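You operate a simulated robot arm through the tools that you are given. There is no shell and no other tool. Be economical: measure what you need, move in short steps, check, and stop when the job is done.

The job below is to be done with a simulated two-armed robot. You get a single attempt, and the scene is never put back.

## Task
Wipe up the spill on the flat end of the bench with the rag and put it back.

The check looks at the end state, three seconds after you hand in, the way a careful person would. Anything else that was tipped, shoved, dropped, spilled or broken makes it a failure.

## Robot
Two 7-joint arms with two-finger parallel grippers on one trunk, on a base that drives. Base frame: it is fixed to the floor where the robot stands at the start and does not move with it; the origin is under the middle of the robot, x ahead of it, y to its left, z up; the surface under the hand at the start is at about z = 0.92. Lengths are in m, angles in rad, forces in N, time in s.
The left shoulder is at the start at [0.05, 0.165, 1.205], the right one opposite. With the tool pointing down near the work surface each hand reaches from about 0.24 to 0.7 m from the robot's upright axis, wherever it stands, measured 20 degrees to its own side. Payload 3.91 kg a hand.
The TCP of each hand is the grasp point between the finger pads, 0.03 m short of the fingertips. In the tool frame z runs along the fingers and y along their closing line. Largest opening 0.11 m; finger width 0.02, thickness 0.01; the body of the gripper, 0.048 by 0.112 m, starts 0.055 m behind the TCP.
Orientation is that of the tool frame in the base frame, as [roll, pitch, yaw] about the fixed x, y, z axes, in that order (R = Rz(yaw) Ry(pitch) Rx(roll)). With the fingers straight down and closing along the base's y, the tool's x points along the base's -x, its y along +y and its z along -z.

## Interface
- The arms move only by the tool apply_moves. It takes "left_deltas", "right_deltas" or both (then of equal length, played together; a hand with none holds still); each is a list of rows, each a list of 7 numbers: the turn, a rotation vector about the base's x, y, z in rad, then the shift along the base's x, y, z in m, then the finger opening in m, from 0 to 0.11. In form: [[wx, wy, wz, dx, dy, dz, hand], ...]. A call has 1 to 8 rows; each row is the pose to reach, as a shift and turn from the pose commanded when the call began. A row lasts 0.2 s, in which the tool goes at most 0.05 m and 0.15 rad; a call with a longer step from one row to the next is refused whole, and so is a gripper value outside its range. Where a pose cannot be reached the arm comes as near as it can. A force on the tool above 40 N (or 10 N above the force at the start of the call, whichever is more), or a blocked arm, ends the call early, and 0.2 s more pass. The fingers move at their own pace (about 0.045 m/s each) and stop on an object; they squeeze with about 40 N. The grip force told is the motor's: it shows also when the fingers shut on nothing. Time passes only in rows, and 0.2 s behind the last, so rows that repeat a pose let the fingers close. The reply holds the time, the measured pose of the TCP, the force on the tool along the base axes, the opening and the grip force, in the units named above and with some noise, with the torque about the TCP (base axes, N m) and any sound that the robot's microphone picked up, and new pictures: "views" is both (left out), scene, wrist or none (wrist: the cameras of the hands that moved).
- Cameras (640 x 400 px; columns grow to the right, rows downward): "scene" is now at [0.1157, 0.0189, 1.3801]; the picture's right is [0.20, -0.98, 0.00], its down [-0.53, -0.11, -0.84] and it looks along [0.83, 0.17, -0.54] (base axes); focal length 289 px, centre (320, 200). "left" rides on the left gripper at [0.072, -0.017, -0.103] in its tool frame; the picture's right is [0.23, 0.97, 0.00], its down [-0.76, 0.18, -0.62] and it looks along [-0.61, 0.14, 0.78] (tool axes); focal length 222 px, centre (320, 200). "right" rides on the right gripper at [0.072, 0.017, -0.103] in its tool frame; the picture's right is [-0.23, 0.97, 0.00], its down [-0.76, -0.18, -0.62] and it looks along [-0.61, -0.14, 0.78] (tool axes); focal length 222 px, centre (320, 200). There is no depth. A picture from a camera that has moved, and an enlarged one, comes with that camera's place and axes in the base frame and with its lens.
- raise_lower(by): slides the trunk up (or, below 0, down) by that many m; the arms and the scene camera ride with it, the base frame stays. It gives what a move gives, with no picture.
- drive_base(legs): drives the robot by 1 to 6 legs, each [ahead, left, turn to the left] in m, m and rad, along the robot's own axes; the way and the turn of a leg run together, so that a leg with both is an arc; at most 1.5 m and 3.142 rad a leg. The arms and the cameras ride along, it lands a little off, and it stops where it bumps. It gives what a move gives, and a new picture of the scene camera.
- pan_tilt(pan, tilt): turns the head with the scene camera to pan (to the left, within 1.396 rad either way) and tilt (down, from -0.506 to 1.204), counted from straight ahead of the robot. It gives what a move gives, and a new picture of the scene camera.
- close_up(camera, box): a new picture of the part [left, top, right, bottom] of that camera's present view, enlarged. The clock stands still meanwhile.
- finish_job(): hands the job in; it is judged then, once.

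Work in short steps. Places have to be worked out from the pictures, the camera data and where the tool is seen: move nearer, look again, correct. Check each grasp and each placing, and mend what went wrong. You have 120 turns and 260 pictures in all, those below and enlarged ones among them. Open the grippers and draw the arms clear of the work before you hand the job in, unless the task says otherwise; then end with one line.

The tools are called as name(argument=value, ...) on one line, values as JSON. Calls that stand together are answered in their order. apply_moves: Moves the arms, as the interface text tells. Its arguments: {"type":"object","properties":{"left_deltas":{"type":"array"},"right_deltas":{"type":"array"},"views":{"type":"string","enum":["both","scene","wrist","none"]}},"required":[]} The other tools are called the same way: raise_lower (by) slides the trunk up or down; drive_base (legs) drives the base; pan_tilt (pan, tilt) turns the head that bears the scene camera; close_up (camera, box) takes an enlarged picture of a part of a camera's view; finish_job () hands the job in.

At the start:

```text
t: 0.0
left_tcp_pos: [0.4252, 0.3687, 1.1934]
left_ee_rot: [3.141, -0.001, 3.142]
left_force: [0.1, 0.4, -0.3]
left_wrist_torque: [-0.02, -0.01, -0.05]
left_finger_gap: 0.1102
left_finger_force: 0.1
right_tcp_pos: [0.4055, -0.0997, 1.1375]
right_ee_rot: [3.141, -0.001, 3.139]
right_force: [-0.5, -0.3, -1.0]
right_wrist_torque: [0.01, 0.01, 0.0]
right_finger_gap: 0.1097
right_finger_force: 0.0
trunk travel left (down, up): [-0.425, 0.078]
robot x, y, heading: [-0.0011, 0.0007, 0.002]
head pan, tilt: [0.204, 0.567]
```

scene: 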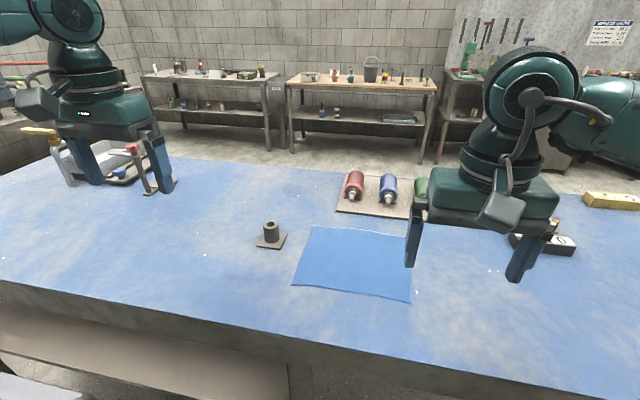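
right: 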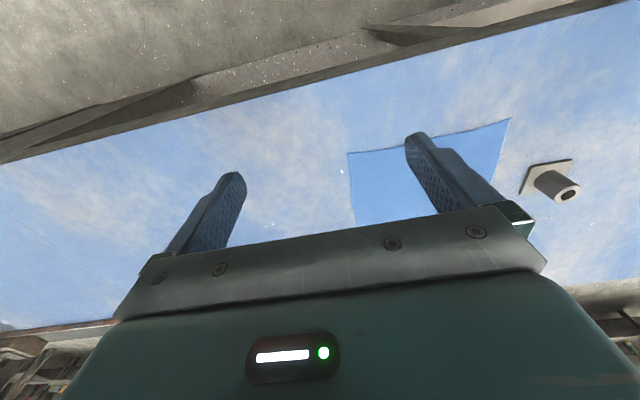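
left: 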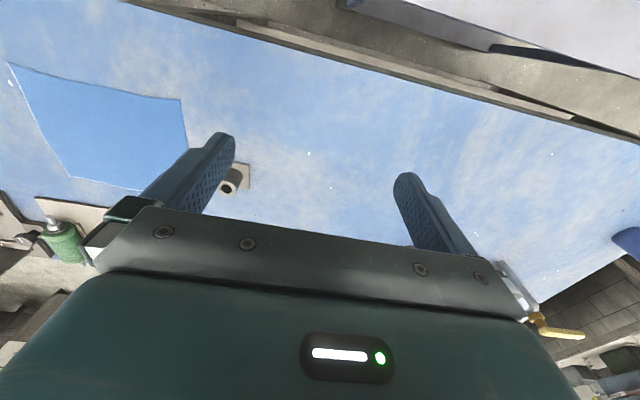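

The blue sheet may be the rag, and I see no spill yet. I'll pan the head to look along the bench on both sides.

pan_tilt(pan=0.9, tilt=0.6)

pan_tilt(pan=-0.7, tilt=0.6)

```text
t: 1.1
left_tcp_pos: [0.4256, 0.3685, 1.1922]
left_ee_rot: [-3.141, 0.001, 3.14]
left_force: [-0.1, 0.1, 0.6]
left_wrist_torque: [0.0, -0.01, 0.02]
left_finger_gap: 0.1102
left_finger_force: 0.0
right_tcp_pos: [0.4046, -0.1004, 1.1366]
right_ee_rot: [-3.14, -0.001, 3.14]
right_force: [-0.5, 0.8, -0.3]
right_wrist_torque: [0.01, -0.04, 0.04]
right_finger_gap: 0.1102
right_finger_force: 0.1
trunk travel left (down, up): [-0.425, 0.078]
robot x, y, heading: [0.0018, -0.0032, -0.0]
head pan, tilt: [0.901, 0.6]
camera scene: at [0.0832, 0.0699, 1.3772], right [0.78, -0.62, 0.0], down [-0.35, -0.44, -0.83], along [0.51, 0.65, -0.56], focal length 289 px, centre (320, 200)
```

scene: 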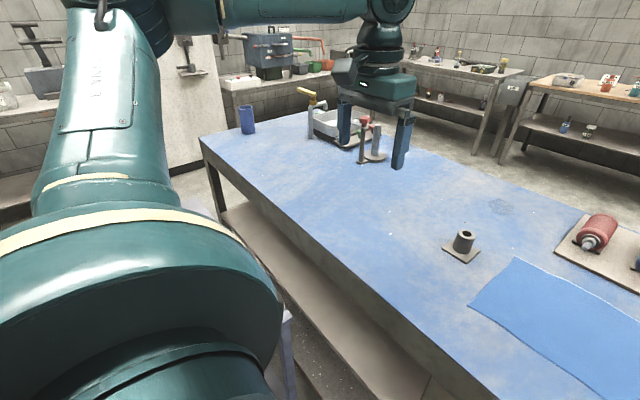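

```text
t: 2.7
left_tcp_pos: [0.4257, 0.3686, 1.1926]
left_ee_rot: [-3.141, 0.0, 3.141]
left_force: [-0.6, 0.0, -0.1]
left_wrist_torque: [-0.01, -0.02, 0.04]
left_finger_gap: 0.1102
left_finger_force: 0.1
right_tcp_pos: [0.4054, -0.0998, 1.1372]
right_ee_rot: [3.141, -0.002, 3.14]
right_force: [-0.1, -1.1, -0.5]
right_wrist_torque: [0.0, 0.03, -0.02]
right_finger_gap: 0.1101
right_finger_force: 0.0
trunk travel left (down, up): [-0.425, 0.078]
robot x, y, heading: [-0.0023, -0.0002, 0.001]
head pan, tilt: [-0.7, 0.6]
camera scene: at [0.0958, -0.0562, 1.3772], right [-0.64, -0.77, 0.0], down [-0.43, 0.36, -0.83], along [0.63, -0.53, -0.56], focal length 289 px, centre (320, 200)
```

scene: 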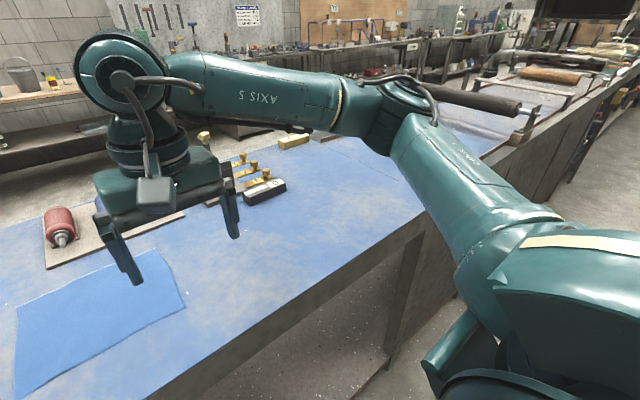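

A faint mottled patch shows behind the small post. I'll enlarge it and the other parts of the bench.

pan_tilt(pan=0.5, tilt=0.6)

close_up(camera="scene", box=[160, 120, 480, 320])

pan_tilt(pan=-0.15, tilt=0.7)

pan_tilt(pan=-1.2, tilt=0.5)

```text
t: 4.1
left_tcp_pos: [0.4256, 0.3684, 1.191]
left_ee_rot: [3.141, 0.001, -3.141]
left_force: [0.2, -0.3, 0.1]
left_wrist_torque: [0.0, -0.01, -0.03]
left_finger_gap: 0.1101
left_finger_force: 0.0
right_tcp_pos: [0.4043, -0.1001, 1.1359]
right_ee_rot: [-3.141, 0.002, 3.139]
right_force: [-0.2, -1.0, 0.2]
right_wrist_torque: [0.0, 0.01, 0.03]
right_finger_gap: 0.1099
right_finger_force: 0.0
trunk travel left (down, up): [-0.425, 0.078]
robot x, y, heading: [-0.0026, -0.0001, 0.0]
head pan, tilt: [0.499, 0.6]
camera scene: at [0.1058, 0.0429, 1.3772], right [0.48, -0.88, 0.0], down [-0.5, -0.27, -0.83], along [0.72, 0.39, -0.56], focal length 289 px, centre (320, 200)
```

scene: 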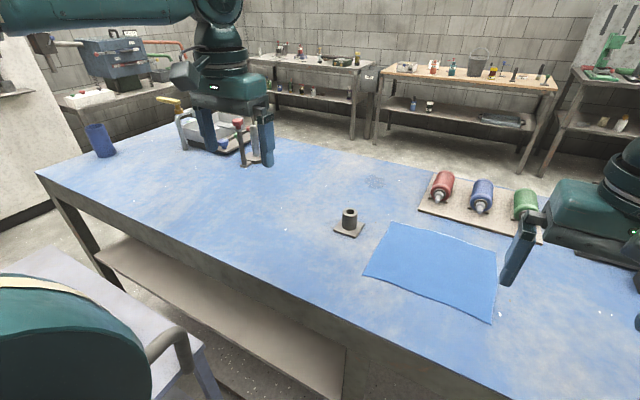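

```text
2.00 times, centred on (320, 220) of scene
camera zoom: at [0.1058, 0.0429, 1.3772], right [0.48, -0.88, 0.0], down [-0.5, -0.27, -0.83], along [0.72, 0.39, -0.56], focal length 577 px, centre (320, 160)
```

zoom: 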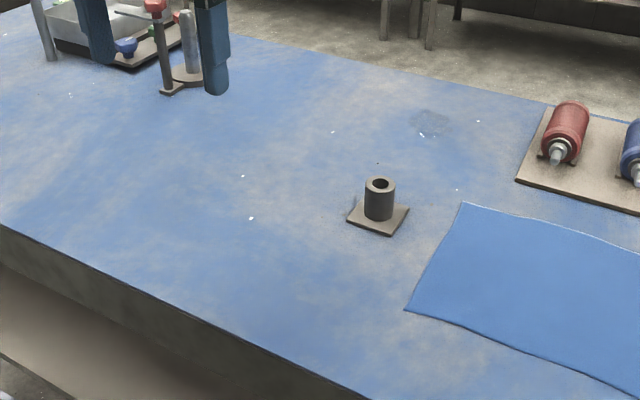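

```text
t: 5.2
left_tcp_pos: [0.4247, 0.3685, 1.1909]
left_ee_rot: [-3.141, 0.0, -3.141]
left_force: [1.0, -0.2, -0.8]
left_wrist_torque: [-0.01, 0.0, 0.01]
left_finger_gap: 0.1099
left_finger_force: 0.0
right_tcp_pos: [0.4047, -0.1002, 1.1369]
right_ee_rot: [-3.141, 0.001, 3.139]
right_force: [-0.1, 0.4, 0.4]
right_wrist_torque: [-0.02, 0.03, 0.02]
right_finger_gap: 0.11
right_finger_force: 0.0
trunk travel left (down, up): [-0.425, 0.078]
robot x, y, heading: [0.0006, 0.0005, -0.001]
head pan, tilt: [-0.15, 0.7]
camera scene: at [0.1122, -0.0119, 1.3686], right [-0.15, -0.99, 0.0], down [-0.64, 0.1, -0.77], along [0.76, -0.11, -0.64], focal length 289 px, centre (320, 200)
```

scene: 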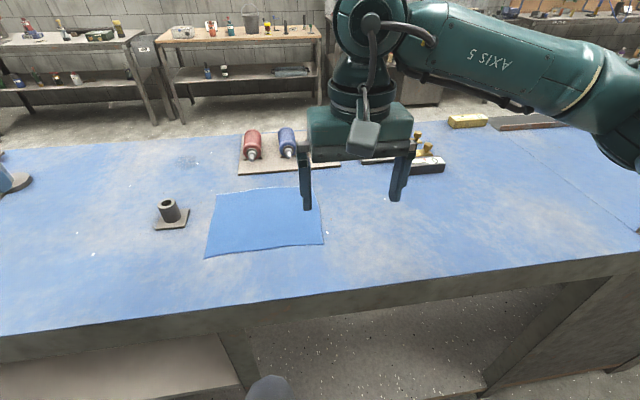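

```text
t: 6.5
left_tcp_pos: [0.424, 0.3676, 1.1914]
left_ee_rot: [-3.141, 0.0, -3.141]
left_force: [-0.4, -0.7, -0.9]
left_wrist_torque: [0.01, 0.03, 0.01]
left_finger_gap: 0.1099
left_finger_force: 0.2
right_tcp_pos: [0.4049, -0.0991, 1.1376]
right_ee_rot: [3.14, 0.0, 3.138]
right_force: [-0.6, -0.3, 0.2]
right_wrist_torque: [0.0, -0.02, -0.02]
right_finger_gap: 0.1101
right_finger_force: 0.0
trunk travel left (down, up): [-0.425, 0.078]
robot x, y, heading: [0.0015, 0.0016, -0.001]
head pan, tilt: [-1.201, 0.499]
camera scene: at [0.0612, -0.0841, 1.3863], right [-0.93, -0.36, 0.0], down [-0.17, 0.45, -0.88], along [0.32, -0.82, -0.48], focal length 289 px, centre (320, 200)
```

scene: 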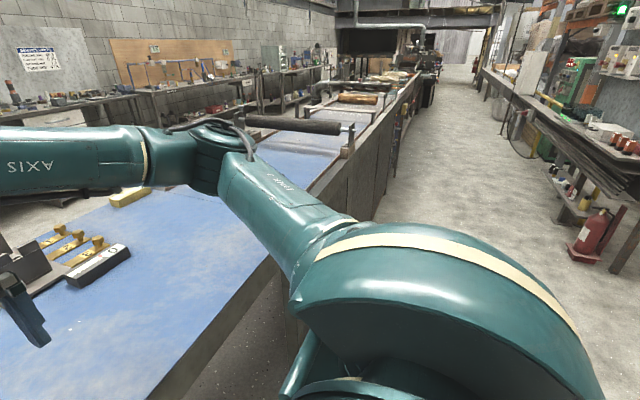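

A mottled wet-looking patch lies behind the post. I'll inspect it, and look at the sheet and the right end of the bench too.

close_up(camera="scene", box=[0, 130, 240, 280])

close_up(camera="scene", box=[180, 60, 420, 210])

pan_tilt(pan=0.35, tilt=0.65)

close_up(camera="scene", box=[270, 140, 350, 190])

close_up(camera="scene", box=[0, 60, 240, 210])

```text
2.67 times, centred on (120, 205) of scene
camera zoom: at [0.0612, -0.0841, 1.3863], right [-0.93, -0.36, 0.0], down [-0.17, 0.45, -0.88], along [0.32, -0.82, -0.48], focal length 770 px, centre (853, 187)
```

zoom: 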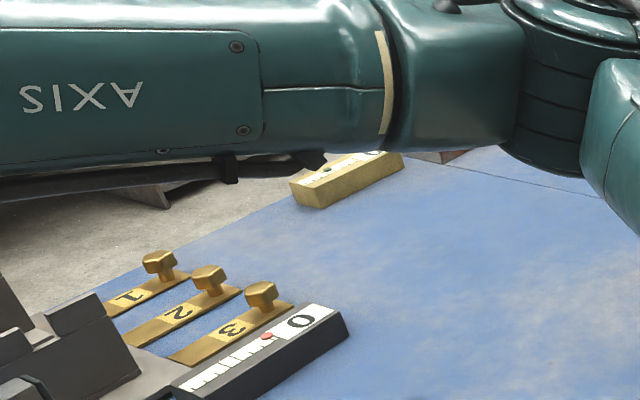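

```text
2.67 times, centred on (300, 135) of scene
camera zoom: at [0.0612, -0.0841, 1.3863], right [-0.93, -0.36, 0.0], down [-0.17, 0.45, -0.88], along [0.32, -0.82, -0.48], focal length 770 px, centre (373, 373)
```

zoom: 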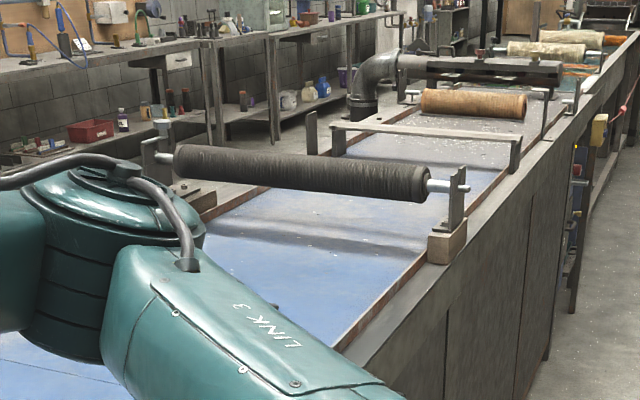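

```text
t: 8.1
left_tcp_pos: [0.4254, 0.368, 1.1916]
left_ee_rot: [-3.141, 0.001, 3.139]
left_force: [-0.1, 0.2, -0.1]
left_wrist_torque: [0.02, 0.0, -0.01]
left_finger_gap: 0.1101
left_finger_force: 0.1
right_tcp_pos: [0.4053, -0.0998, 1.1367]
right_ee_rot: [-3.141, -0.001, 3.141]
right_force: [-0.2, 0.1, -0.1]
right_wrist_torque: [0.04, 0.01, -0.01]
right_finger_gap: 0.1102
right_finger_force: 0.0
trunk travel left (down, up): [-0.425, 0.078]
robot x, y, heading: [0.0012, -0.0022, -0.001]
head pan, tilt: [0.351, 0.649]
camera scene: at [0.1097, 0.0305, 1.3729], right [0.34, -0.94, 0.0], down [-0.57, -0.21, -0.8], along [0.75, 0.27, -0.6], focal length 289 px, centre (320, 200)
```

scene: 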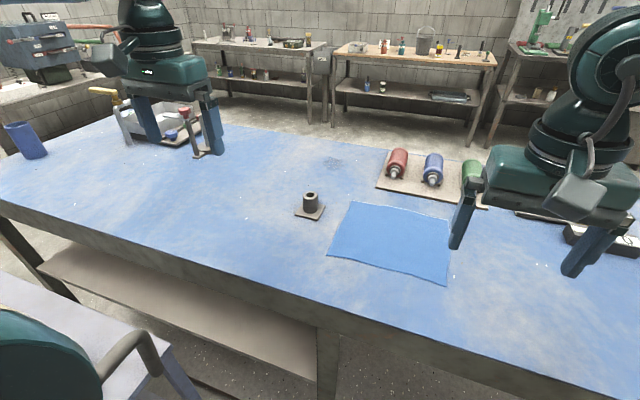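

```text
8.00 times, centred on (310, 165) of scene
camera zoom: at [0.1097, 0.0305, 1.3729], right [0.34, -0.94, 0.0], down [-0.57, -0.21, -0.8], along [0.75, 0.27, -0.6], focal length 2309 px, centre (400, 480)
```

zoom: 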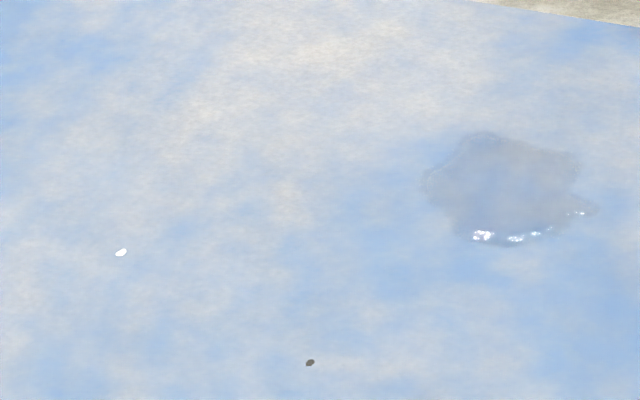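

```text
2.67 times, centred on (120, 135) of scene
camera zoom: at [0.1097, 0.0305, 1.3729], right [0.34, -0.94, 0.0], down [-0.57, -0.21, -0.8], along [0.75, 0.27, -0.6], focal length 770 px, centre (853, 373)
```

zoom: 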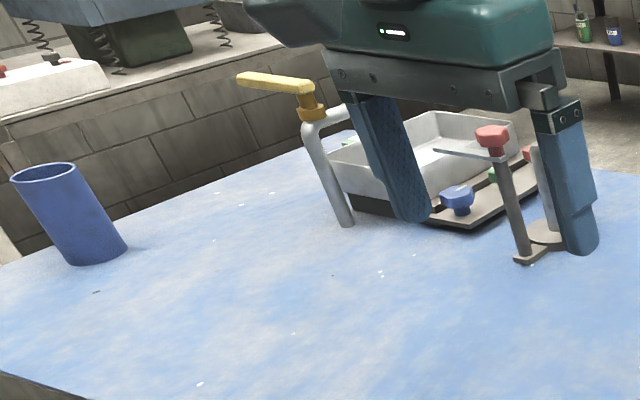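

The spill is confirmed, at about (0.87, 0.26), and the rag is centred near (0.59, 0.03). The spill is beyond reach from here, so I'll look down to see how far the base can drive forward.

pan_tilt(pan=0.0, tilt=1.2)

pan_tilt(pan=0.9, tilt=1.1)

```text
t: 9.1
left_tcp_pos: [0.4252, 0.3676, 1.1923]
left_ee_rot: [-3.14, 0.001, -3.141]
left_force: [0.4, 0.4, 0.8]
left_wrist_torque: [-0.02, 0.02, 0.0]
left_finger_gap: 0.1099
left_finger_force: 0.1
right_tcp_pos: [0.4043, -0.0993, 1.1376]
right_ee_rot: [-3.141, 0.002, 3.14]
right_force: [-0.1, -0.1, 0.5]
right_wrist_torque: [-0.01, 0.0, -0.02]
right_finger_gap: 0.11
right_finger_force: 0.1
trunk travel left (down, up): [-0.425, 0.078]
robot x, y, heading: [0.0011, -0.0052, 0.004]
head pan, tilt: [0.0, 1.201]
camera scene: at [0.0842, 0.0007, 1.3326], right [0.0, -1.0, 0.0], down [-0.93, 0.0, -0.36], along [0.36, 0.0, -0.93], focal length 289 px, centre (320, 200)
```

scene: 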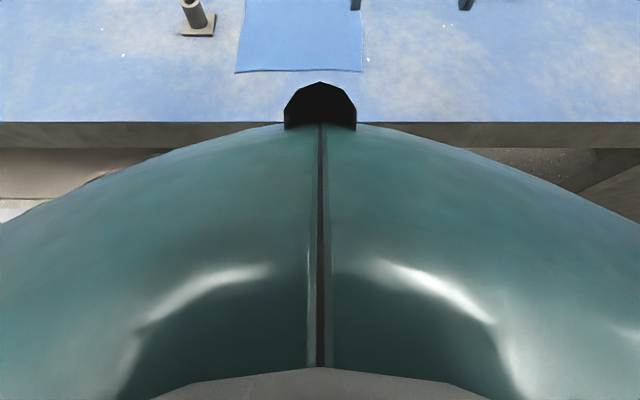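

```text
t: 10.3
left_tcp_pos: [0.424, 0.3685, 1.191]
left_ee_rot: [-3.141, 0.0, -3.142]
left_force: [-0.6, 0.4, 0.0]
left_wrist_torque: [-0.01, -0.02, 0.02]
left_finger_gap: 0.11
left_finger_force: 0.1
right_tcp_pos: [0.404, -0.0999, 1.1374]
right_ee_rot: [-3.14, -0.001, 3.141]
right_force: [-0.2, -0.9, 1.2]
right_wrist_torque: [0.02, -0.02, -0.02]
right_finger_gap: 0.1101
right_finger_force: 0.0
trunk travel left (down, up): [-0.425, 0.078]
robot x, y, heading: [-0.0021, 0.0021, -0.003]
head pan, tilt: [0.901, 1.1]
camera scene: at [0.0675, 0.0501, 1.3386], right [0.78, -0.62, 0.0], down [-0.55, -0.7, -0.45], along [0.28, 0.36, -0.89], focal length 289 px, centre (320, 200)
```

scene: 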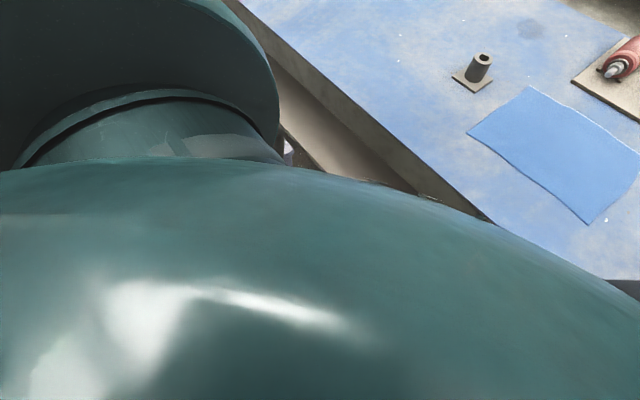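

The body is close to the bench edge, which I put at x ≈ 0.38. I'll try a small cautious advance with the arms high and clear.

drive_base(legs=[[0.06, 0, 0]])

```text
t: 11.2
left_tcp_pos: [0.4861, 0.3688, 1.1907]
left_ee_rot: [3.141, 0.0, -3.141]
left_force: [0.3, -0.1, 0.6]
left_wrist_torque: [0.0, 0.06, 0.0]
left_finger_gap: 0.1098
left_finger_force: 0.0
right_tcp_pos: [0.4644, -0.1, 1.1359]
right_ee_rot: [-3.142, -0.003, 3.14]
right_force: [0.5, 0.7, -0.5]
right_wrist_torque: [-0.02, 0.02, 0.03]
right_finger_gap: 0.1098
right_finger_force: 0.0
trunk travel left (down, up): [-0.425, 0.078]
robot x, y, heading: [0.0581, -0.0008, -0.003]
head pan, tilt: [0.901, 1.1]
camera scene: at [0.1283, 0.0502, 1.3385], right [0.78, -0.62, 0.0], down [-0.55, -0.7, -0.45], along [0.28, 0.36, -0.89], focal length 289 px, centre (320, 200)
```

scene: 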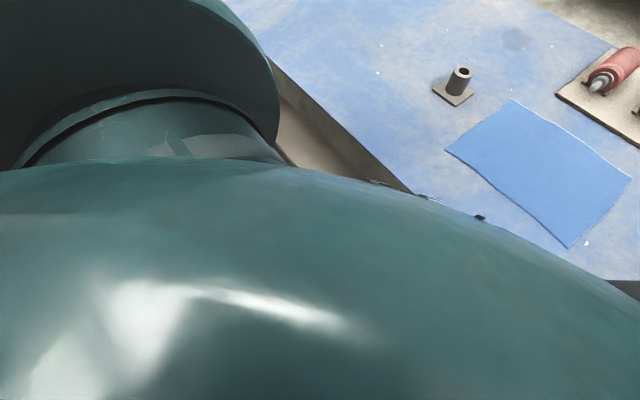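

That leg went freely. I'll advance a little more.

drive_base(legs=[[0.07, 0, 0]])

```text
t: 12.3
left_tcp_pos: [0.5216, 0.3691, 1.1926]
left_ee_rot: [3.141, 0.0, -3.139]
left_force: [-0.1, 0.2, -0.1]
left_wrist_torque: [-0.01, -0.04, 0.01]
left_finger_gap: 0.1101
left_finger_force: 0.0
right_tcp_pos: [0.5013, -0.0997, 1.1365]
right_ee_rot: [3.141, -0.002, 3.138]
right_force: [-0.7, 0.3, -0.1]
right_wrist_torque: [-0.03, -0.04, 0.01]
right_finger_gap: 0.11
right_finger_force: 0.0
trunk travel left (down, up): [-0.425, 0.078]
robot x, y, heading: [0.0975, 0.0028, 0.001]
head pan, tilt: [0.901, 1.1]
stopped in leg 1: the robot was blocked; the commanded pose is now the measured one
camera scene: at [0.1634, 0.0503, 1.3387], right [0.78, -0.62, 0.0], down [-0.55, -0.7, -0.46], along [0.28, 0.36, -0.89], focal length 289 px, centre (320, 200)
```

scene: 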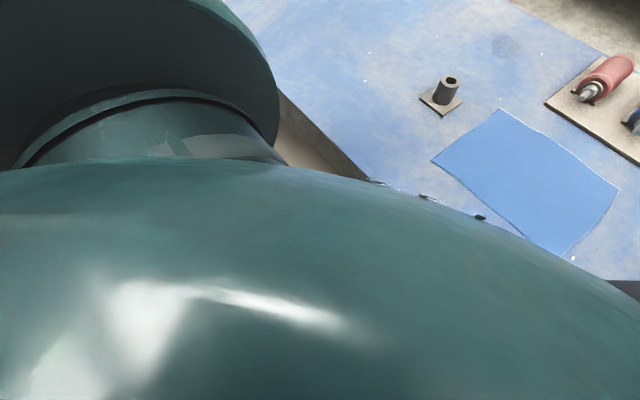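

The base is blocked at x ≈ 0.097. The rag covers about x 0.50–0.69, y −0.08–0.16, the post is at (0.61, 0.24), and the spill is at (0.865, 0.265), reachable with a tilted left hand. I'll move the right arm aside and bring the left over the rag's far edge.

apply_moves(left_deltas=[[0, 0, 0, 0.018, -0.04, 0, 0.11], [0, 0, 0, 0.036, -0.08, 0, 0.11], [0, 0, 0, 0.055, -0.12, 0, 0.11], [0, 0, 0, 0.073, -0.16, 0, 0.11], [0, 0, 0, 0.092, -0.2, 0, 0.09], [0, 0, 0, 0.11, -0.24, -0.01, 0.07], [0, 0, 0, 0.128, -0.28, -0.02, 0.06], [0, 0, 0, 0.147, -0.32, -0.03, 0.05]], right_deltas=[[0, 0, 0, -0.01, -0.045, 0, 0.11], [0, 0, 0, -0.02, -0.09, 0, 0.11], [0, 0, 0, -0.03, -0.135, 0, 0.11], [0, 0, 0, -0.04, -0.18, 0, 0.11], [0, 0, 0, -0.05, -0.22, 0, 0.11], [0, 0, 0, -0.06, -0.24, 0, 0.11], [0, 0, 0, -0.07, -0.26, 0, 0.11], [0, 0, 0, -0.08, -0.26, 0, 0.11]], views="both")

pan_tilt(pan=0.2, tilt=0.8)

```text
t: 14.1
left_tcp_pos: [0.5876, 0.1517, 1.15]
left_ee_rot: [3.141, -0.003, -3.139]
left_force: [-0.1, -0.9, -0.4]
left_wrist_torque: [-0.03, -0.01, 0.01]
left_finger_gap: 0.0497
left_finger_force: 0.1
left hand out of reach, approached as far as the arm can: row 5, 6, 7, 8
right_tcp_pos: [0.4219, -0.3604, 1.1371]
right_ee_rot: [-3.138, -0.002, 3.138]
right_force: [-0.4, -0.2, -0.2]
right_wrist_torque: [0.02, -0.01, 0.0]
right_finger_gap: 0.1102
right_finger_force: 0.0
trunk travel left (down, up): [-0.425, 0.078]
robot x, y, heading: [0.1004, -0.0017, 0.001]
head pan, tilt: [0.901, 1.1]
camera scene: at [0.1654, 0.0504, 1.3386], right [0.78, -0.62, 0.0], down [-0.55, -0.7, -0.45], along [0.28, 0.36, -0.89], focal length 289 px, centre (320, 200)
camera right: at [0.3504, -0.3434, 1.2403], right [0.23, 0.97, 0.0], down [0.76, -0.18, 0.62], along [0.6, -0.14, -0.78], focal length 222 px, centre (320, 200)
camera left: at [0.5146, 0.1364, 1.254], right [-0.23, 0.97, 0.0], down [0.76, 0.18, 0.62], along [0.61, 0.14, -0.78], focal length 222 px, centre (320, 200)
```

scene: 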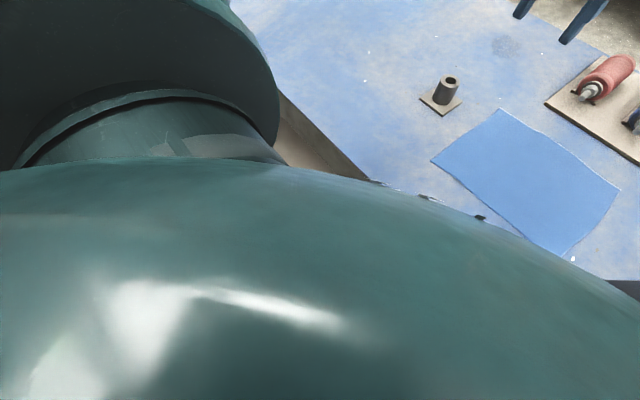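
right: 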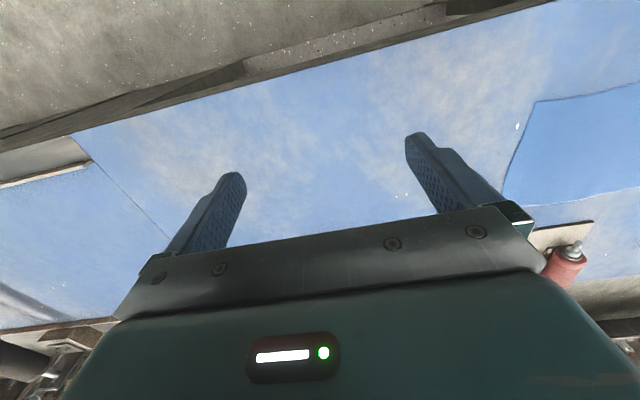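
left: 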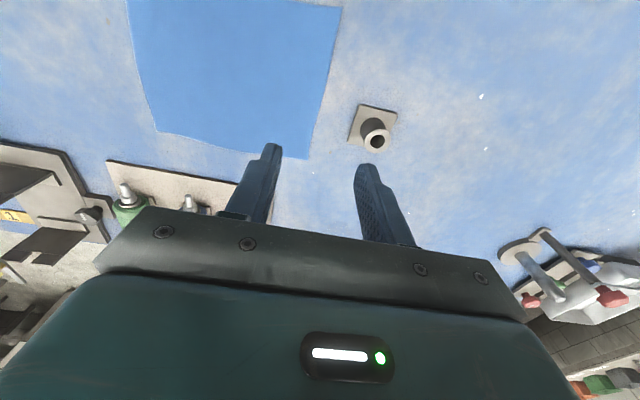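

```text
t: 15.2
left_tcp_pos: [0.5877, 0.1528, 1.1498]
left_ee_rot: [-3.139, -0.002, -3.14]
left_force: [0.3, 0.9, 0.1]
left_wrist_torque: [-0.01, 0.03, 0.02]
left_finger_gap: 0.0502
left_finger_force: 0.1
right_tcp_pos: [0.4228, -0.3612, 1.1375]
right_ee_rot: [-3.14, -0.003, 3.137]
right_force: [-0.1, 0.8, 0.7]
right_wrist_torque: [0.0, 0.05, 0.02]
right_finger_gap: 0.1102
right_finger_force: 0.1
trunk travel left (down, up): [-0.425, 0.078]
robot x, y, heading: [0.0975, 0.0016, 0.002]
head pan, tilt: [0.201, 0.799]
camera scene: at [0.2053, 0.0169, 1.3603], right [0.2, -0.98, 0.0], down [-0.7, -0.14, -0.7], along [0.68, 0.14, -0.72], focal length 289 px, centre (320, 200)
```

scene: 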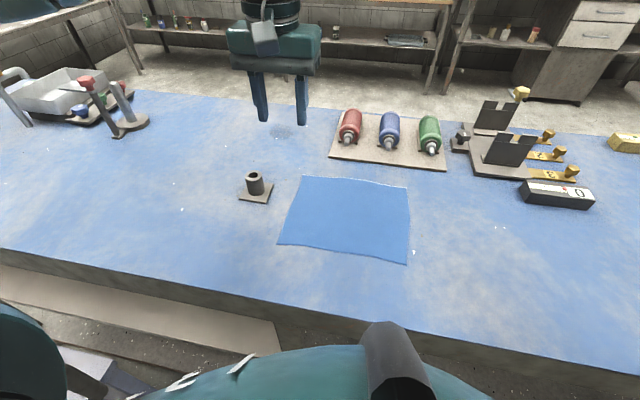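

At z 1.15 the hand stopped short at the edge of its reach. The arm should reach further at a lower height, so I'll descend in steps.

apply_moves(left_deltas=[[0, 0, 0, 0, 0, -0.04, 0.05], [0, 0, 0, 0, 0, -0.08, 0.05], [0, 0, 0, 0, 0, -0.12, 0.05], [0, 0, 0, 0, 0, -0.12, 0.05]], views="wrist")

```text
t: 16.2
left_tcp_pos: [0.5806, 0.1594, 1.0329]
left_ee_rot: [3.141, 0.0, -3.139]
left_force: [0.5, 0.1, 0.2]
left_wrist_torque: [0.0, 0.0, 0.01]
left_finger_gap: 0.0503
left_finger_force: 0.1
left hand out of reach, approached as far as the arm can: row 3, 4
right_tcp_pos: [0.4221, -0.3607, 1.137]
right_ee_rot: [3.141, -0.003, 3.138]
right_force: [-0.6, -0.2, 0.1]
right_wrist_torque: [0.03, 0.01, 0.02]
right_finger_gap: 0.1101
right_finger_force: 0.2
trunk travel left (down, up): [-0.425, 0.078]
robot x, y, heading: [0.0943, -0.0012, 0.001]
head pan, tilt: [0.201, 0.799]
camera left: at [0.5078, 0.1437, 1.1362], right [-0.23, 0.97, 0.0], down [0.76, 0.18, 0.62], along [0.61, 0.14, -0.78], focal length 222 px, centre (320, 200)
```

left: 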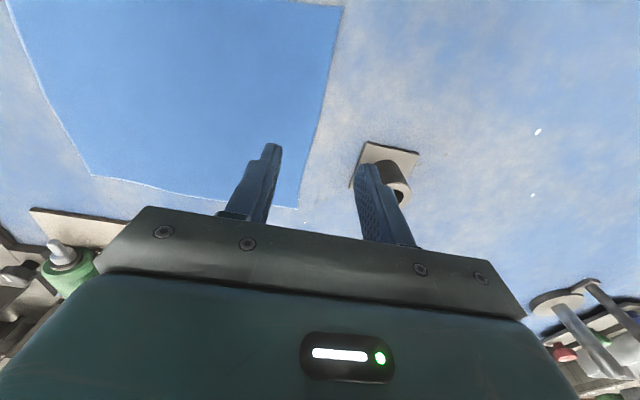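

The hand stopped with only 0.43 m of shoulder reach used, so something else limits it. I'll test small moves forward to see how the arm behaves.

apply_moves(left_deltas=[[0, 0, 0, 0.04, 0, 0, 0.05], [0, 0, 0, 0.08, 0, 0, 0.05], [0, 0, 0, 0.08, 0, 0, 0.05]], views="scene")

```text
t: 17.0
left_tcp_pos: [0.6224, 0.1958, 1.0455]
left_ee_rot: [-3.141, -0.004, -3.139]
left_force: [0.2, -0.5, 1.1]
left_wrist_torque: [-0.01, 0.0, -0.02]
left_finger_gap: 0.0501
left_finger_force: 0.1
left hand out of reach, approached as far as the arm can: row 1, 2, 3
right_tcp_pos: [0.4229, -0.3598, 1.1364]
right_ee_rot: [-3.141, -0.003, 3.139]
right_force: [-0.7, -0.2, 0.5]
right_wrist_torque: [-0.02, -0.02, -0.02]
right_finger_gap: 0.1102
right_finger_force: 0.0
trunk travel left (down, up): [-0.425, 0.078]
robot x, y, heading: [0.0984, -0.0024, 0.003]
head pan, tilt: [0.201, 0.799]
camera scene: at [0.2053, 0.0168, 1.3603], right [0.2, -0.98, 0.0], down [-0.7, -0.14, -0.7], along [0.68, 0.14, -0.72], focal length 289 px, centre (320, 200)
```

scene: 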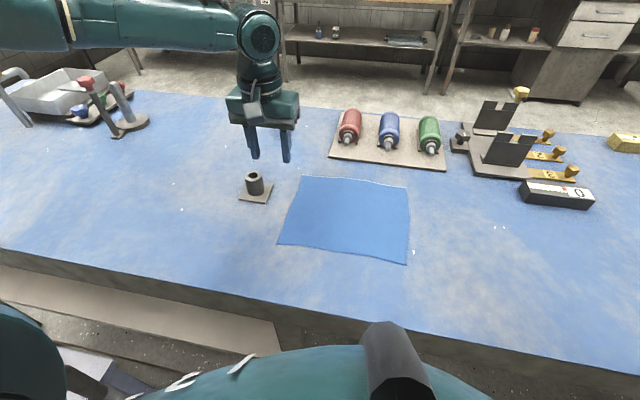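

The left arm can't cross toward its inner side. I'll raise the hand and shift the base 0.2 m to the right so the rag sits in the left arm's working sector.

apply_moves(left_deltas=[[0, 0, 0, -0.03, 0, 0.03, 0.05], [0, 0, 0, -0.06, 0, 0.06, 0.05]], right_deltas=[[0, 0, 0, -0.02, 0.04, 0, 0.11], [0, 0, 0, -0.04, 0.08, 0, 0.11]], views="none")

drive_base(legs=[[-0.02, 0, 0], [0, -0.2, 0]])

```text
t: 17.6
left_tcp_pos: [0.5609, 0.1964, 1.1045]
left_ee_rot: [-3.141, -0.001, -3.14]
left_force: [1.0, 0.0, 0.1]
left_wrist_torque: [-0.03, -0.02, 0.02]
left_finger_gap: 0.0499
left_finger_force: 0.1
right_tcp_pos: [0.3836, -0.2798, 1.1382]
right_ee_rot: [-3.141, -0.002, 3.137]
right_force: [-0.8, 1.0, -0.6]
right_wrist_torque: [0.01, -0.01, 0.02]
right_finger_gap: 0.1102
right_finger_force: 0.2
trunk travel left (down, up): [-0.425, 0.078]
robot x, y, heading: [0.0958, -0.0001, 0.002]
head pan, tilt: [0.201, 0.799]
```

```text
t: 20.3
left_tcp_pos: [0.5421, -0.0041, 1.1041]
left_ee_rot: [3.14, -0.002, -3.14]
left_force: [0.0, 0.9, -0.3]
left_wrist_torque: [-0.02, -0.03, 0.0]
left_finger_gap: 0.0501
left_finger_force: 0.0
right_tcp_pos: [0.3624, -0.4791, 1.1376]
right_ee_rot: [-3.142, -0.004, 3.138]
right_force: [0.2, -0.2, -0.2]
right_wrist_torque: [0.0, -0.02, 0.01]
right_finger_gap: 0.11
right_finger_force: 0.0
trunk travel left (down, up): [-0.425, 0.078]
robot x, y, heading: [0.0766, -0.2018, -0.001]
head pan, tilt: [0.201, 0.799]
camera scene: at [0.1853, -0.1828, 1.3603], right [0.2, -0.98, 0.0], down [-0.7, -0.14, -0.7], along [0.68, 0.14, -0.72], focal length 289 px, centre (320, 200)
```

scene: 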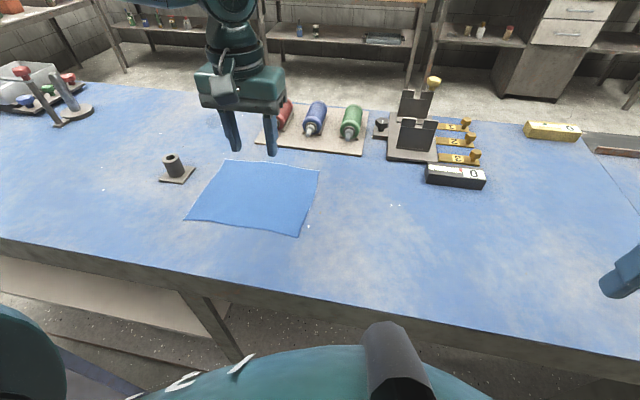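

The far edge's midpoint is near (0.697, 0.037). I'll move the hand above (0.675, 0.037) and down to z ≈ 1.0.

apply_moves(left_deltas=[[0, 0, 0, 0.035, 0.01, -0.02, 0.06], [0, 0, 0, 0.07, 0.02, -0.04, 0.06], [0, 0, 0, 0.105, 0.03, -0.06, 0.06], [0, 0, 0, 0.133, 0.041, -0.08, 0.06], [0, 0, 0, 0.133, 0.041, -0.1, 0.06]], views="both")

```text
t: 21.5
left_tcp_pos: [0.6344, 0.0567, 1.0227]
left_ee_rot: [3.14, 0.002, -3.14]
left_force: [-0.7, 0.3, -0.8]
left_wrist_torque: [-0.01, -0.01, -0.01]
left_finger_gap: 0.0601
left_finger_force: 0.1
left hand out of reach, approached as far as the arm can: row 3, 4, 5
right_tcp_pos: [0.3635, -0.4808, 1.1367]
right_ee_rot: [-3.142, -0.001, 3.138]
right_force: [0.0, -0.4, 0.5]
right_wrist_torque: [0.0, 0.02, 0.0]
right_finger_gap: 0.1101
right_finger_force: 0.0
trunk travel left (down, up): [-0.425, 0.078]
robot x, y, heading: [0.0801, -0.1975, 0.002]
head pan, tilt: [0.201, 0.799]
camera scene: at [0.1853, -0.1826, 1.3603], right [0.2, -0.98, 0.0], down [-0.7, -0.14, -0.7], along [0.68, 0.14, -0.72], focal length 289 px, centre (320, 200)
camera left: at [0.5623, 0.0407, 1.1271], right [-0.23, 0.97, 0.0], down [0.76, 0.18, 0.62], along [0.61, 0.14, -0.78], focal length 222 px, centre (320, 200)
```

scene: 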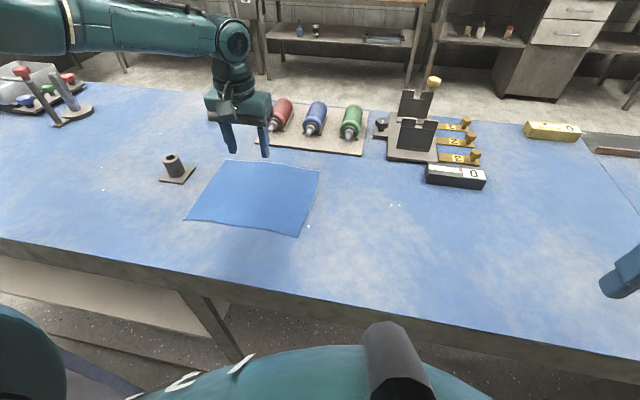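
left: 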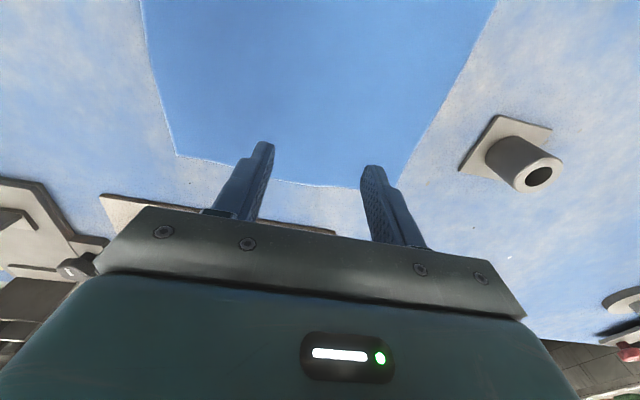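

The hand stops at a direction-dependent boundary, which suggests a wrist joint limit. I'll test turning the tool's yaw while pushing forward.

apply_moves(left_deltas=[[0, 0, -0.15, 0, 0, 0, 0.06], [0, 0, -0.3, 0, 0, 0, 0.06], [0, 0, -0.45, 0.01, -0.01, 0, 0.06], [0, 0, -0.45, 0.04, -0.02, 0, 0.06], [0, 0, -0.45, 0.04, -0.02, 0, 0.06]], views="none")

```text
t: 22.7
left_tcp_pos: [0.6383, 0.0548, 1.032]
left_ee_rot: [3.141, -0.001, 2.694]
left_force: [0.1, 1.0, -0.8]
left_wrist_torque: [0.0, 0.0, 0.02]
left_finger_gap: 0.06
left_finger_force: 0.0
left hand out of reach, approached as far as the arm can: row 3, 4, 5
right_tcp_pos: [0.3632, -0.479, 1.1374]
right_ee_rot: [-3.141, -0.004, 3.137]
right_force: [0.1, 1.1, 0.6]
right_wrist_torque: [-0.03, -0.01, -0.03]
right_finger_gap: 0.1099
right_finger_force: 0.0
trunk travel left (down, up): [-0.425, 0.078]
robot x, y, heading: [0.078, -0.199, -0.0]
head pan, tilt: [0.201, 0.799]
```

Yaw makes no difference. I'll undo it and test lowering the trunk a little.

apply_moves(left_deltas=[[0, 0, 0.15, -0.02, 0, 0.03, 0.06], [0, 0, 0.3, -0.03, 0, 0.06, 0.06], [0, 0, 0.447, -0.03, 0, 0.1, 0.06]], views="none")

raise_lower(by=-0.12)

apply_moves(left_deltas=[[0, 0, 0, 0.03, 0, 0, 0.06], [0, 0, 0, 0.065, -0.02, 0, 0.06], [0, 0, 0, 0.08, -0.02, 0, 0.06]], views="none")

```text
t: 23.5
left_tcp_pos: [0.607, 0.0536, 1.1313]
left_ee_rot: [3.139, -0.002, 3.141]
left_force: [-0.1, 0.2, 0.4]
left_wrist_torque: [0.02, 0.0, -0.03]
left_finger_gap: 0.0599
left_finger_force: 0.0
right_tcp_pos: [0.3632, -0.4808, 1.1373]
right_ee_rot: [3.141, -0.002, 3.14]
right_force: [0.3, 0.5, -0.3]
right_wrist_torque: [0.0, 0.01, -0.01]
right_finger_gap: 0.1099
right_finger_force: 0.2
trunk travel left (down, up): [-0.425, 0.078]
robot x, y, heading: [0.0754, -0.2032, -0.001]
head pan, tilt: [0.201, 0.799]
```

```text
t: 25.0
left_tcp_pos: [0.6081, 0.0552, 1.0123]
left_ee_rot: [3.139, -0.002, 3.141]
left_force: [-0.2, 0.7, -0.4]
left_wrist_torque: [0.05, -0.01, -0.03]
left_finger_gap: 0.0602
left_finger_force: 0.0
right_tcp_pos: [0.3638, -0.4803, 1.0166]
right_ee_rot: [3.142, -0.001, 3.138]
right_force: [-0.1, -0.1, 0.0]
right_wrist_torque: [0.0, 0.0, -0.02]
right_finger_gap: 0.1099
right_finger_force: 0.1
trunk travel left (down, up): [-0.305, 0.198]
robot x, y, heading: [0.0771, -0.1964, 0.001]
head pan, tilt: [0.201, 0.799]
```

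```text
t: 25.8
left_tcp_pos: [0.6479, 0.0527, 1.0098]
left_ee_rot: [3.14, -0.002, 3.141]
left_force: [0.1, 0.0, 0.4]
left_wrist_torque: [0.01, -0.02, 0.0]
left_finger_gap: 0.0598
left_finger_force: 0.0
left hand out of reach, approached as far as the arm can: row 2, 3
right_tcp_pos: [0.3635, -0.4794, 1.0182]
right_ee_rot: [3.141, -0.003, 3.139]
right_force: [1.1, 0.2, -0.2]
right_wrist_torque: [-0.01, -0.01, 0.01]
right_finger_gap: 0.1098
right_finger_force: 0.0
trunk travel left (down, up): [-0.305, 0.198]
robot x, y, heading: [0.0791, -0.2011, 0.007]
head pan, tilt: [0.201, 0.799]
```

Only a small gain. I'll tilt the fingers forward instead, which should extend the reach.

apply_moves(left_deltas=[[0, -0.15, 0, 0.0, 0, 0.0, 0.06], [0, -0.3, 0, 0.03, 0, 0, 0.06], [0, -0.45, 0, 0.06, -0.01, 0, 0.06], [0, -0.45, 0, 0.09, -0.015, 0, 0.06], [0, -0.45, 0, 0.12, -0.015, 0, 0.06], [0, -0.45, 0, 0.15, -0.015, 0, 0.06]], views="scene")

```text
t: 27.2
left_tcp_pos: [0.7345, 0.0613, 1.011]
left_ee_rot: [3.139, 0.449, 3.139]
left_force: [0.7, -0.1, -0.3]
left_wrist_torque: [0.03, 0.01, -0.03]
left_finger_gap: 0.06
left_finger_force: 0.0
left hand out of reach, approached as far as the arm can: row 4, 5, 6
right_tcp_pos: [0.363, -0.4804, 1.0161]
right_ee_rot: [3.141, -0.003, 3.139]
right_force: [1.0, -0.1, 0.3]
right_wrist_torque: [0.01, -0.03, -0.02]
right_finger_gap: 0.1104
right_finger_force: 0.0
trunk travel left (down, up): [-0.305, 0.198]
robot x, y, heading: [0.074, -0.1999, 0.002]
head pan, tilt: [0.201, 0.799]
camera scene: at [0.1852, -0.1826, 1.2403], right [0.2, -0.98, 0.0], down [-0.7, -0.14, -0.7], along [0.68, 0.14, -0.72], focal length 289 px, centre (320, 200)
```

scene: 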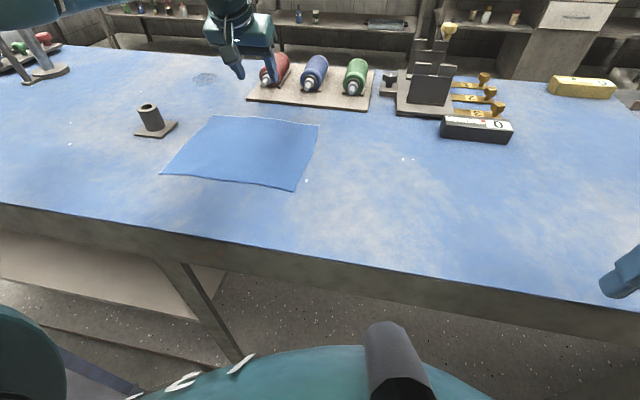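

Tilting works. I'll bring the tilted hand over the rag's far edge, about 0.02 m inside it, and come down near the surface.

apply_moves(left_deltas=[[0, 0, 0, -0.035, -0.012, 0, 0.06], [0, 0, 0, -0.067, -0.02, -0.01, 0.06], [0, 0, 0, -0.067, -0.02, -0.03, 0.06], [0, 0, 0, -0.067, -0.02, -0.045, 0.06]], views="both")

```text
t: 28.2
left_tcp_pos: [0.668, 0.0405, 0.9655]
left_ee_rot: [3.14, 0.447, 3.141]
left_force: [0.7, 0.4, -1.0]
left_wrist_torque: [-0.02, 0.03, 0.0]
left_finger_gap: 0.06
left_finger_force: 0.1
right_tcp_pos: [0.3628, -0.4794, 1.017]
right_ee_rot: [-3.142, -0.004, 3.137]
right_force: [-0.6, 0.0, 0.8]
right_wrist_torque: [0.01, 0.03, 0.01]
right_finger_gap: 0.11
right_finger_force: 0.0
trunk travel left (down, up): [-0.305, 0.198]
robot x, y, heading: [0.0791, -0.2004, 0.001]
head pan, tilt: [0.201, 0.799]
camera scene: at [0.1854, -0.1825, 1.2403], right [0.2, -0.98, 0.0], down [-0.7, -0.14, -0.7], along [0.68, 0.14, -0.72], focal length 289 px, centre (320, 200)
camera left: at [0.557, 0.0244, 1.0277], right [-0.2, 0.97, -0.1], down [0.42, 0.18, 0.89], along [0.89, 0.14, -0.44], focal length 222 px, centre (320, 200)
```

scene: 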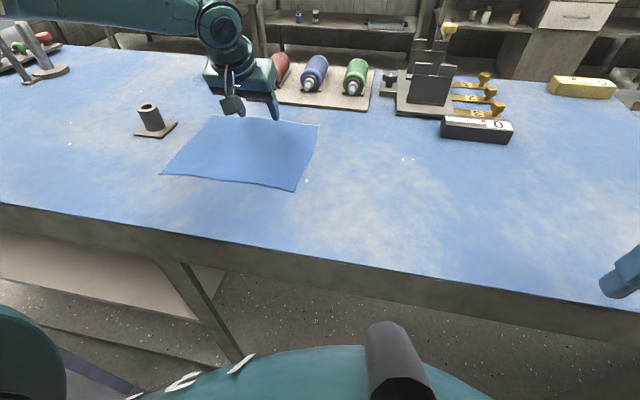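
left: 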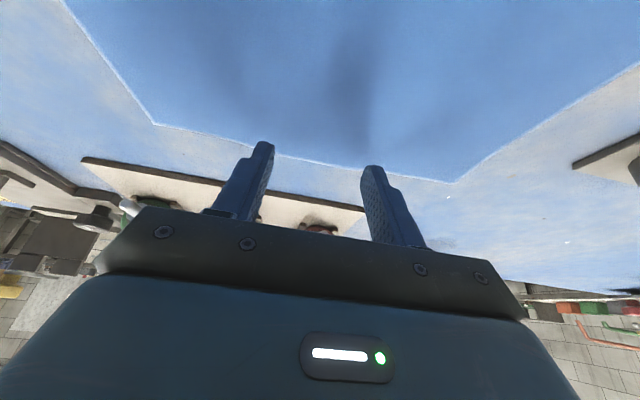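

The tips hover about 2 cm above the cloth, just inside the far edge. I'll lower in small steps until contact.

apply_moves(left_deltas=[[0, 0, 0, -0.005, 0, -0.006, 0.06], [0, 0, 0, -0.005, 0, -0.012, 0.06], [0, 0, 0, -0.005, 0, -0.017, 0.06], [0, 0, 0, -0.005, 0, -0.021, 0.06]], views="wrist")

```text
t: 29.2
left_tcp_pos: [0.6628, 0.0405, 0.9522]
left_ee_rot: [-3.141, 0.462, 3.141]
left_force: [-3.3, 5.1, 31.3]
left_wrist_torque: [-0.39, -0.04, -0.07]
left_finger_gap: 0.0594
left_finger_force: 0.1
right_tcp_pos: [0.3617, -0.4791, 1.019]
right_ee_rot: [3.141, -0.001, 3.138]
right_force: [0.1, -0.4, -0.4]
right_wrist_torque: [0.0, 0.02, -0.02]
right_finger_gap: 0.1098
right_finger_force: 0.0
trunk travel left (down, up): [-0.305, 0.198]
robot x, y, heading: [0.0817, -0.1971, -0.001]
head pan, tilt: [0.201, 0.799]
camera left: at [0.5515, 0.0237, 1.013], right [-0.2, 0.97, -0.1], down [0.4, 0.18, 0.9], along [0.89, 0.14, -0.43], focal length 222 px, centre (320, 200)
```

left: 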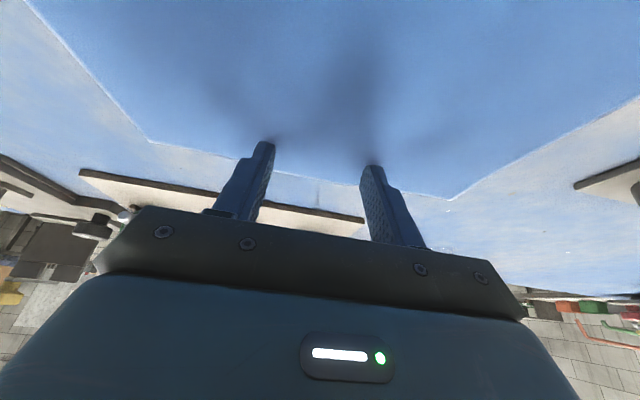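

Contact came with 31 N down at TCP z ≈ 0.952. I'll close the fingers while pressing lightly so they gather a fold.

apply_moves(left_deltas=[[0, 0, 0, 0, 0, 0.003, 0.03], [0, 0, 0, 0, 0, 0.003, 0.0], [0, 0, 0, 0, 0, 0.003, 0.0], [0, 0, 0, 0, 0, 0.003, 0.0], [0, 0, 0, 0, 0, 0.003, 0.0], [0, 0, 0, 0, 0, 0.003, 0.0]], views="wrist")

apply_moves(left_deltas=[[0, 0, 0, 0, 0, 0.02, 0.0], [0, 0, 0, 0, 0, 0.04, 0.0]], views="both")

```text
t: 30.6
left_tcp_pos: [0.6628, 0.0377, 0.9515]
left_ee_rot: [3.141, 0.457, 3.14]
left_force: [0.3, 0.6, 27.9]
left_wrist_torque: [0.03, -0.15, 0.0]
left_finger_gap: 0.0027
left_finger_force: 39.8
right_tcp_pos: [0.3616, -0.4803, 1.0169]
right_ee_rot: [3.141, -0.001, 3.139]
right_force: [-0.8, -0.4, 1.0]
right_wrist_torque: [0.01, 0.01, -0.02]
right_finger_gap: 0.1101
right_finger_force: 0.0
trunk travel left (down, up): [-0.305, 0.198]
robot x, y, heading: [0.0782, -0.1983, 0.001]
head pan, tilt: [0.201, 0.799]
camera left: at [0.551, 0.023, 1.0138], right [-0.2, 0.97, -0.1], down [0.41, 0.18, 0.9], along [0.89, 0.14, -0.43], focal length 222 px, centre (320, 200)
```

left: 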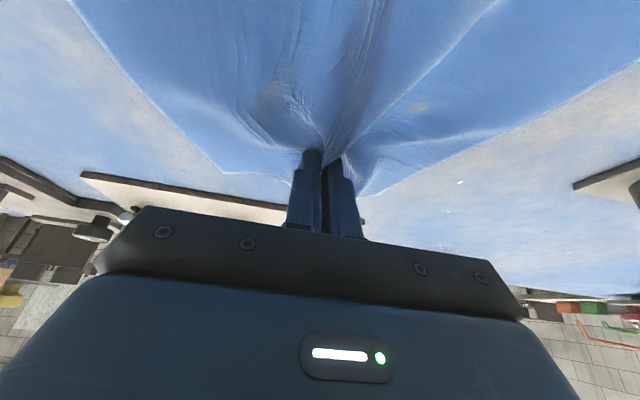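

```text
t: 31.2
left_tcp_pos: [0.6627, 0.0408, 0.9857]
left_ee_rot: [3.139, 0.444, 3.139]
left_force: [-1.0, 0.1, 0.3]
left_wrist_torque: [-0.01, -0.01, 0.0]
left_finger_gap: 0.0028
left_finger_force: 40.1
right_tcp_pos: [0.3632, -0.4784, 1.0163]
right_ee_rot: [-3.141, -0.005, 3.138]
right_force: [0.5, 0.5, -0.7]
right_wrist_torque: [0.01, 0.02, -0.02]
right_finger_gap: 0.11
right_finger_force: 0.1
trunk travel left (down, up): [-0.305, 0.198]
robot x, y, heading: [0.0807, -0.2006, 0.004]
head pan, tilt: [0.201, 0.799]
camera scene: at [0.1854, -0.1825, 1.2401], right [0.2, -0.98, 0.0], down [-0.7, -0.14, -0.7], along [0.68, 0.14, -0.72], focal length 289 px, centre (320, 200)
camera left: at [0.5522, 0.0241, 1.0486], right [-0.21, 0.97, -0.1], down [0.42, 0.18, 0.89], along [0.88, 0.14, -0.45], focal length 222 px, centre (320, 200)
```

scene: 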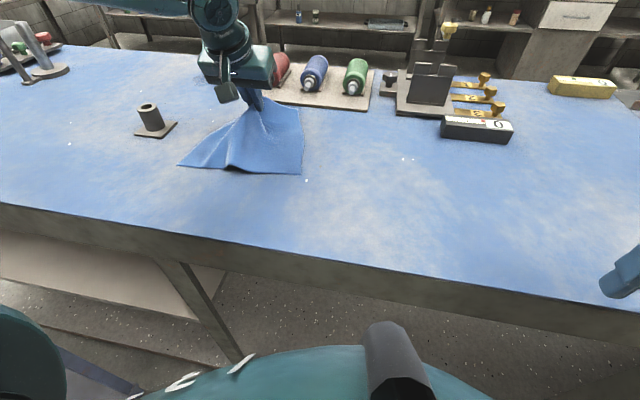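
left: 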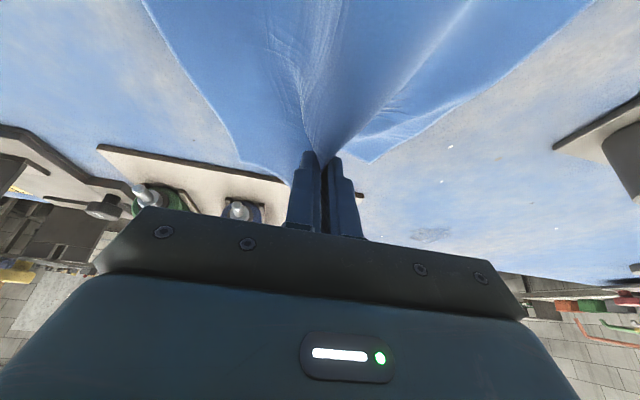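

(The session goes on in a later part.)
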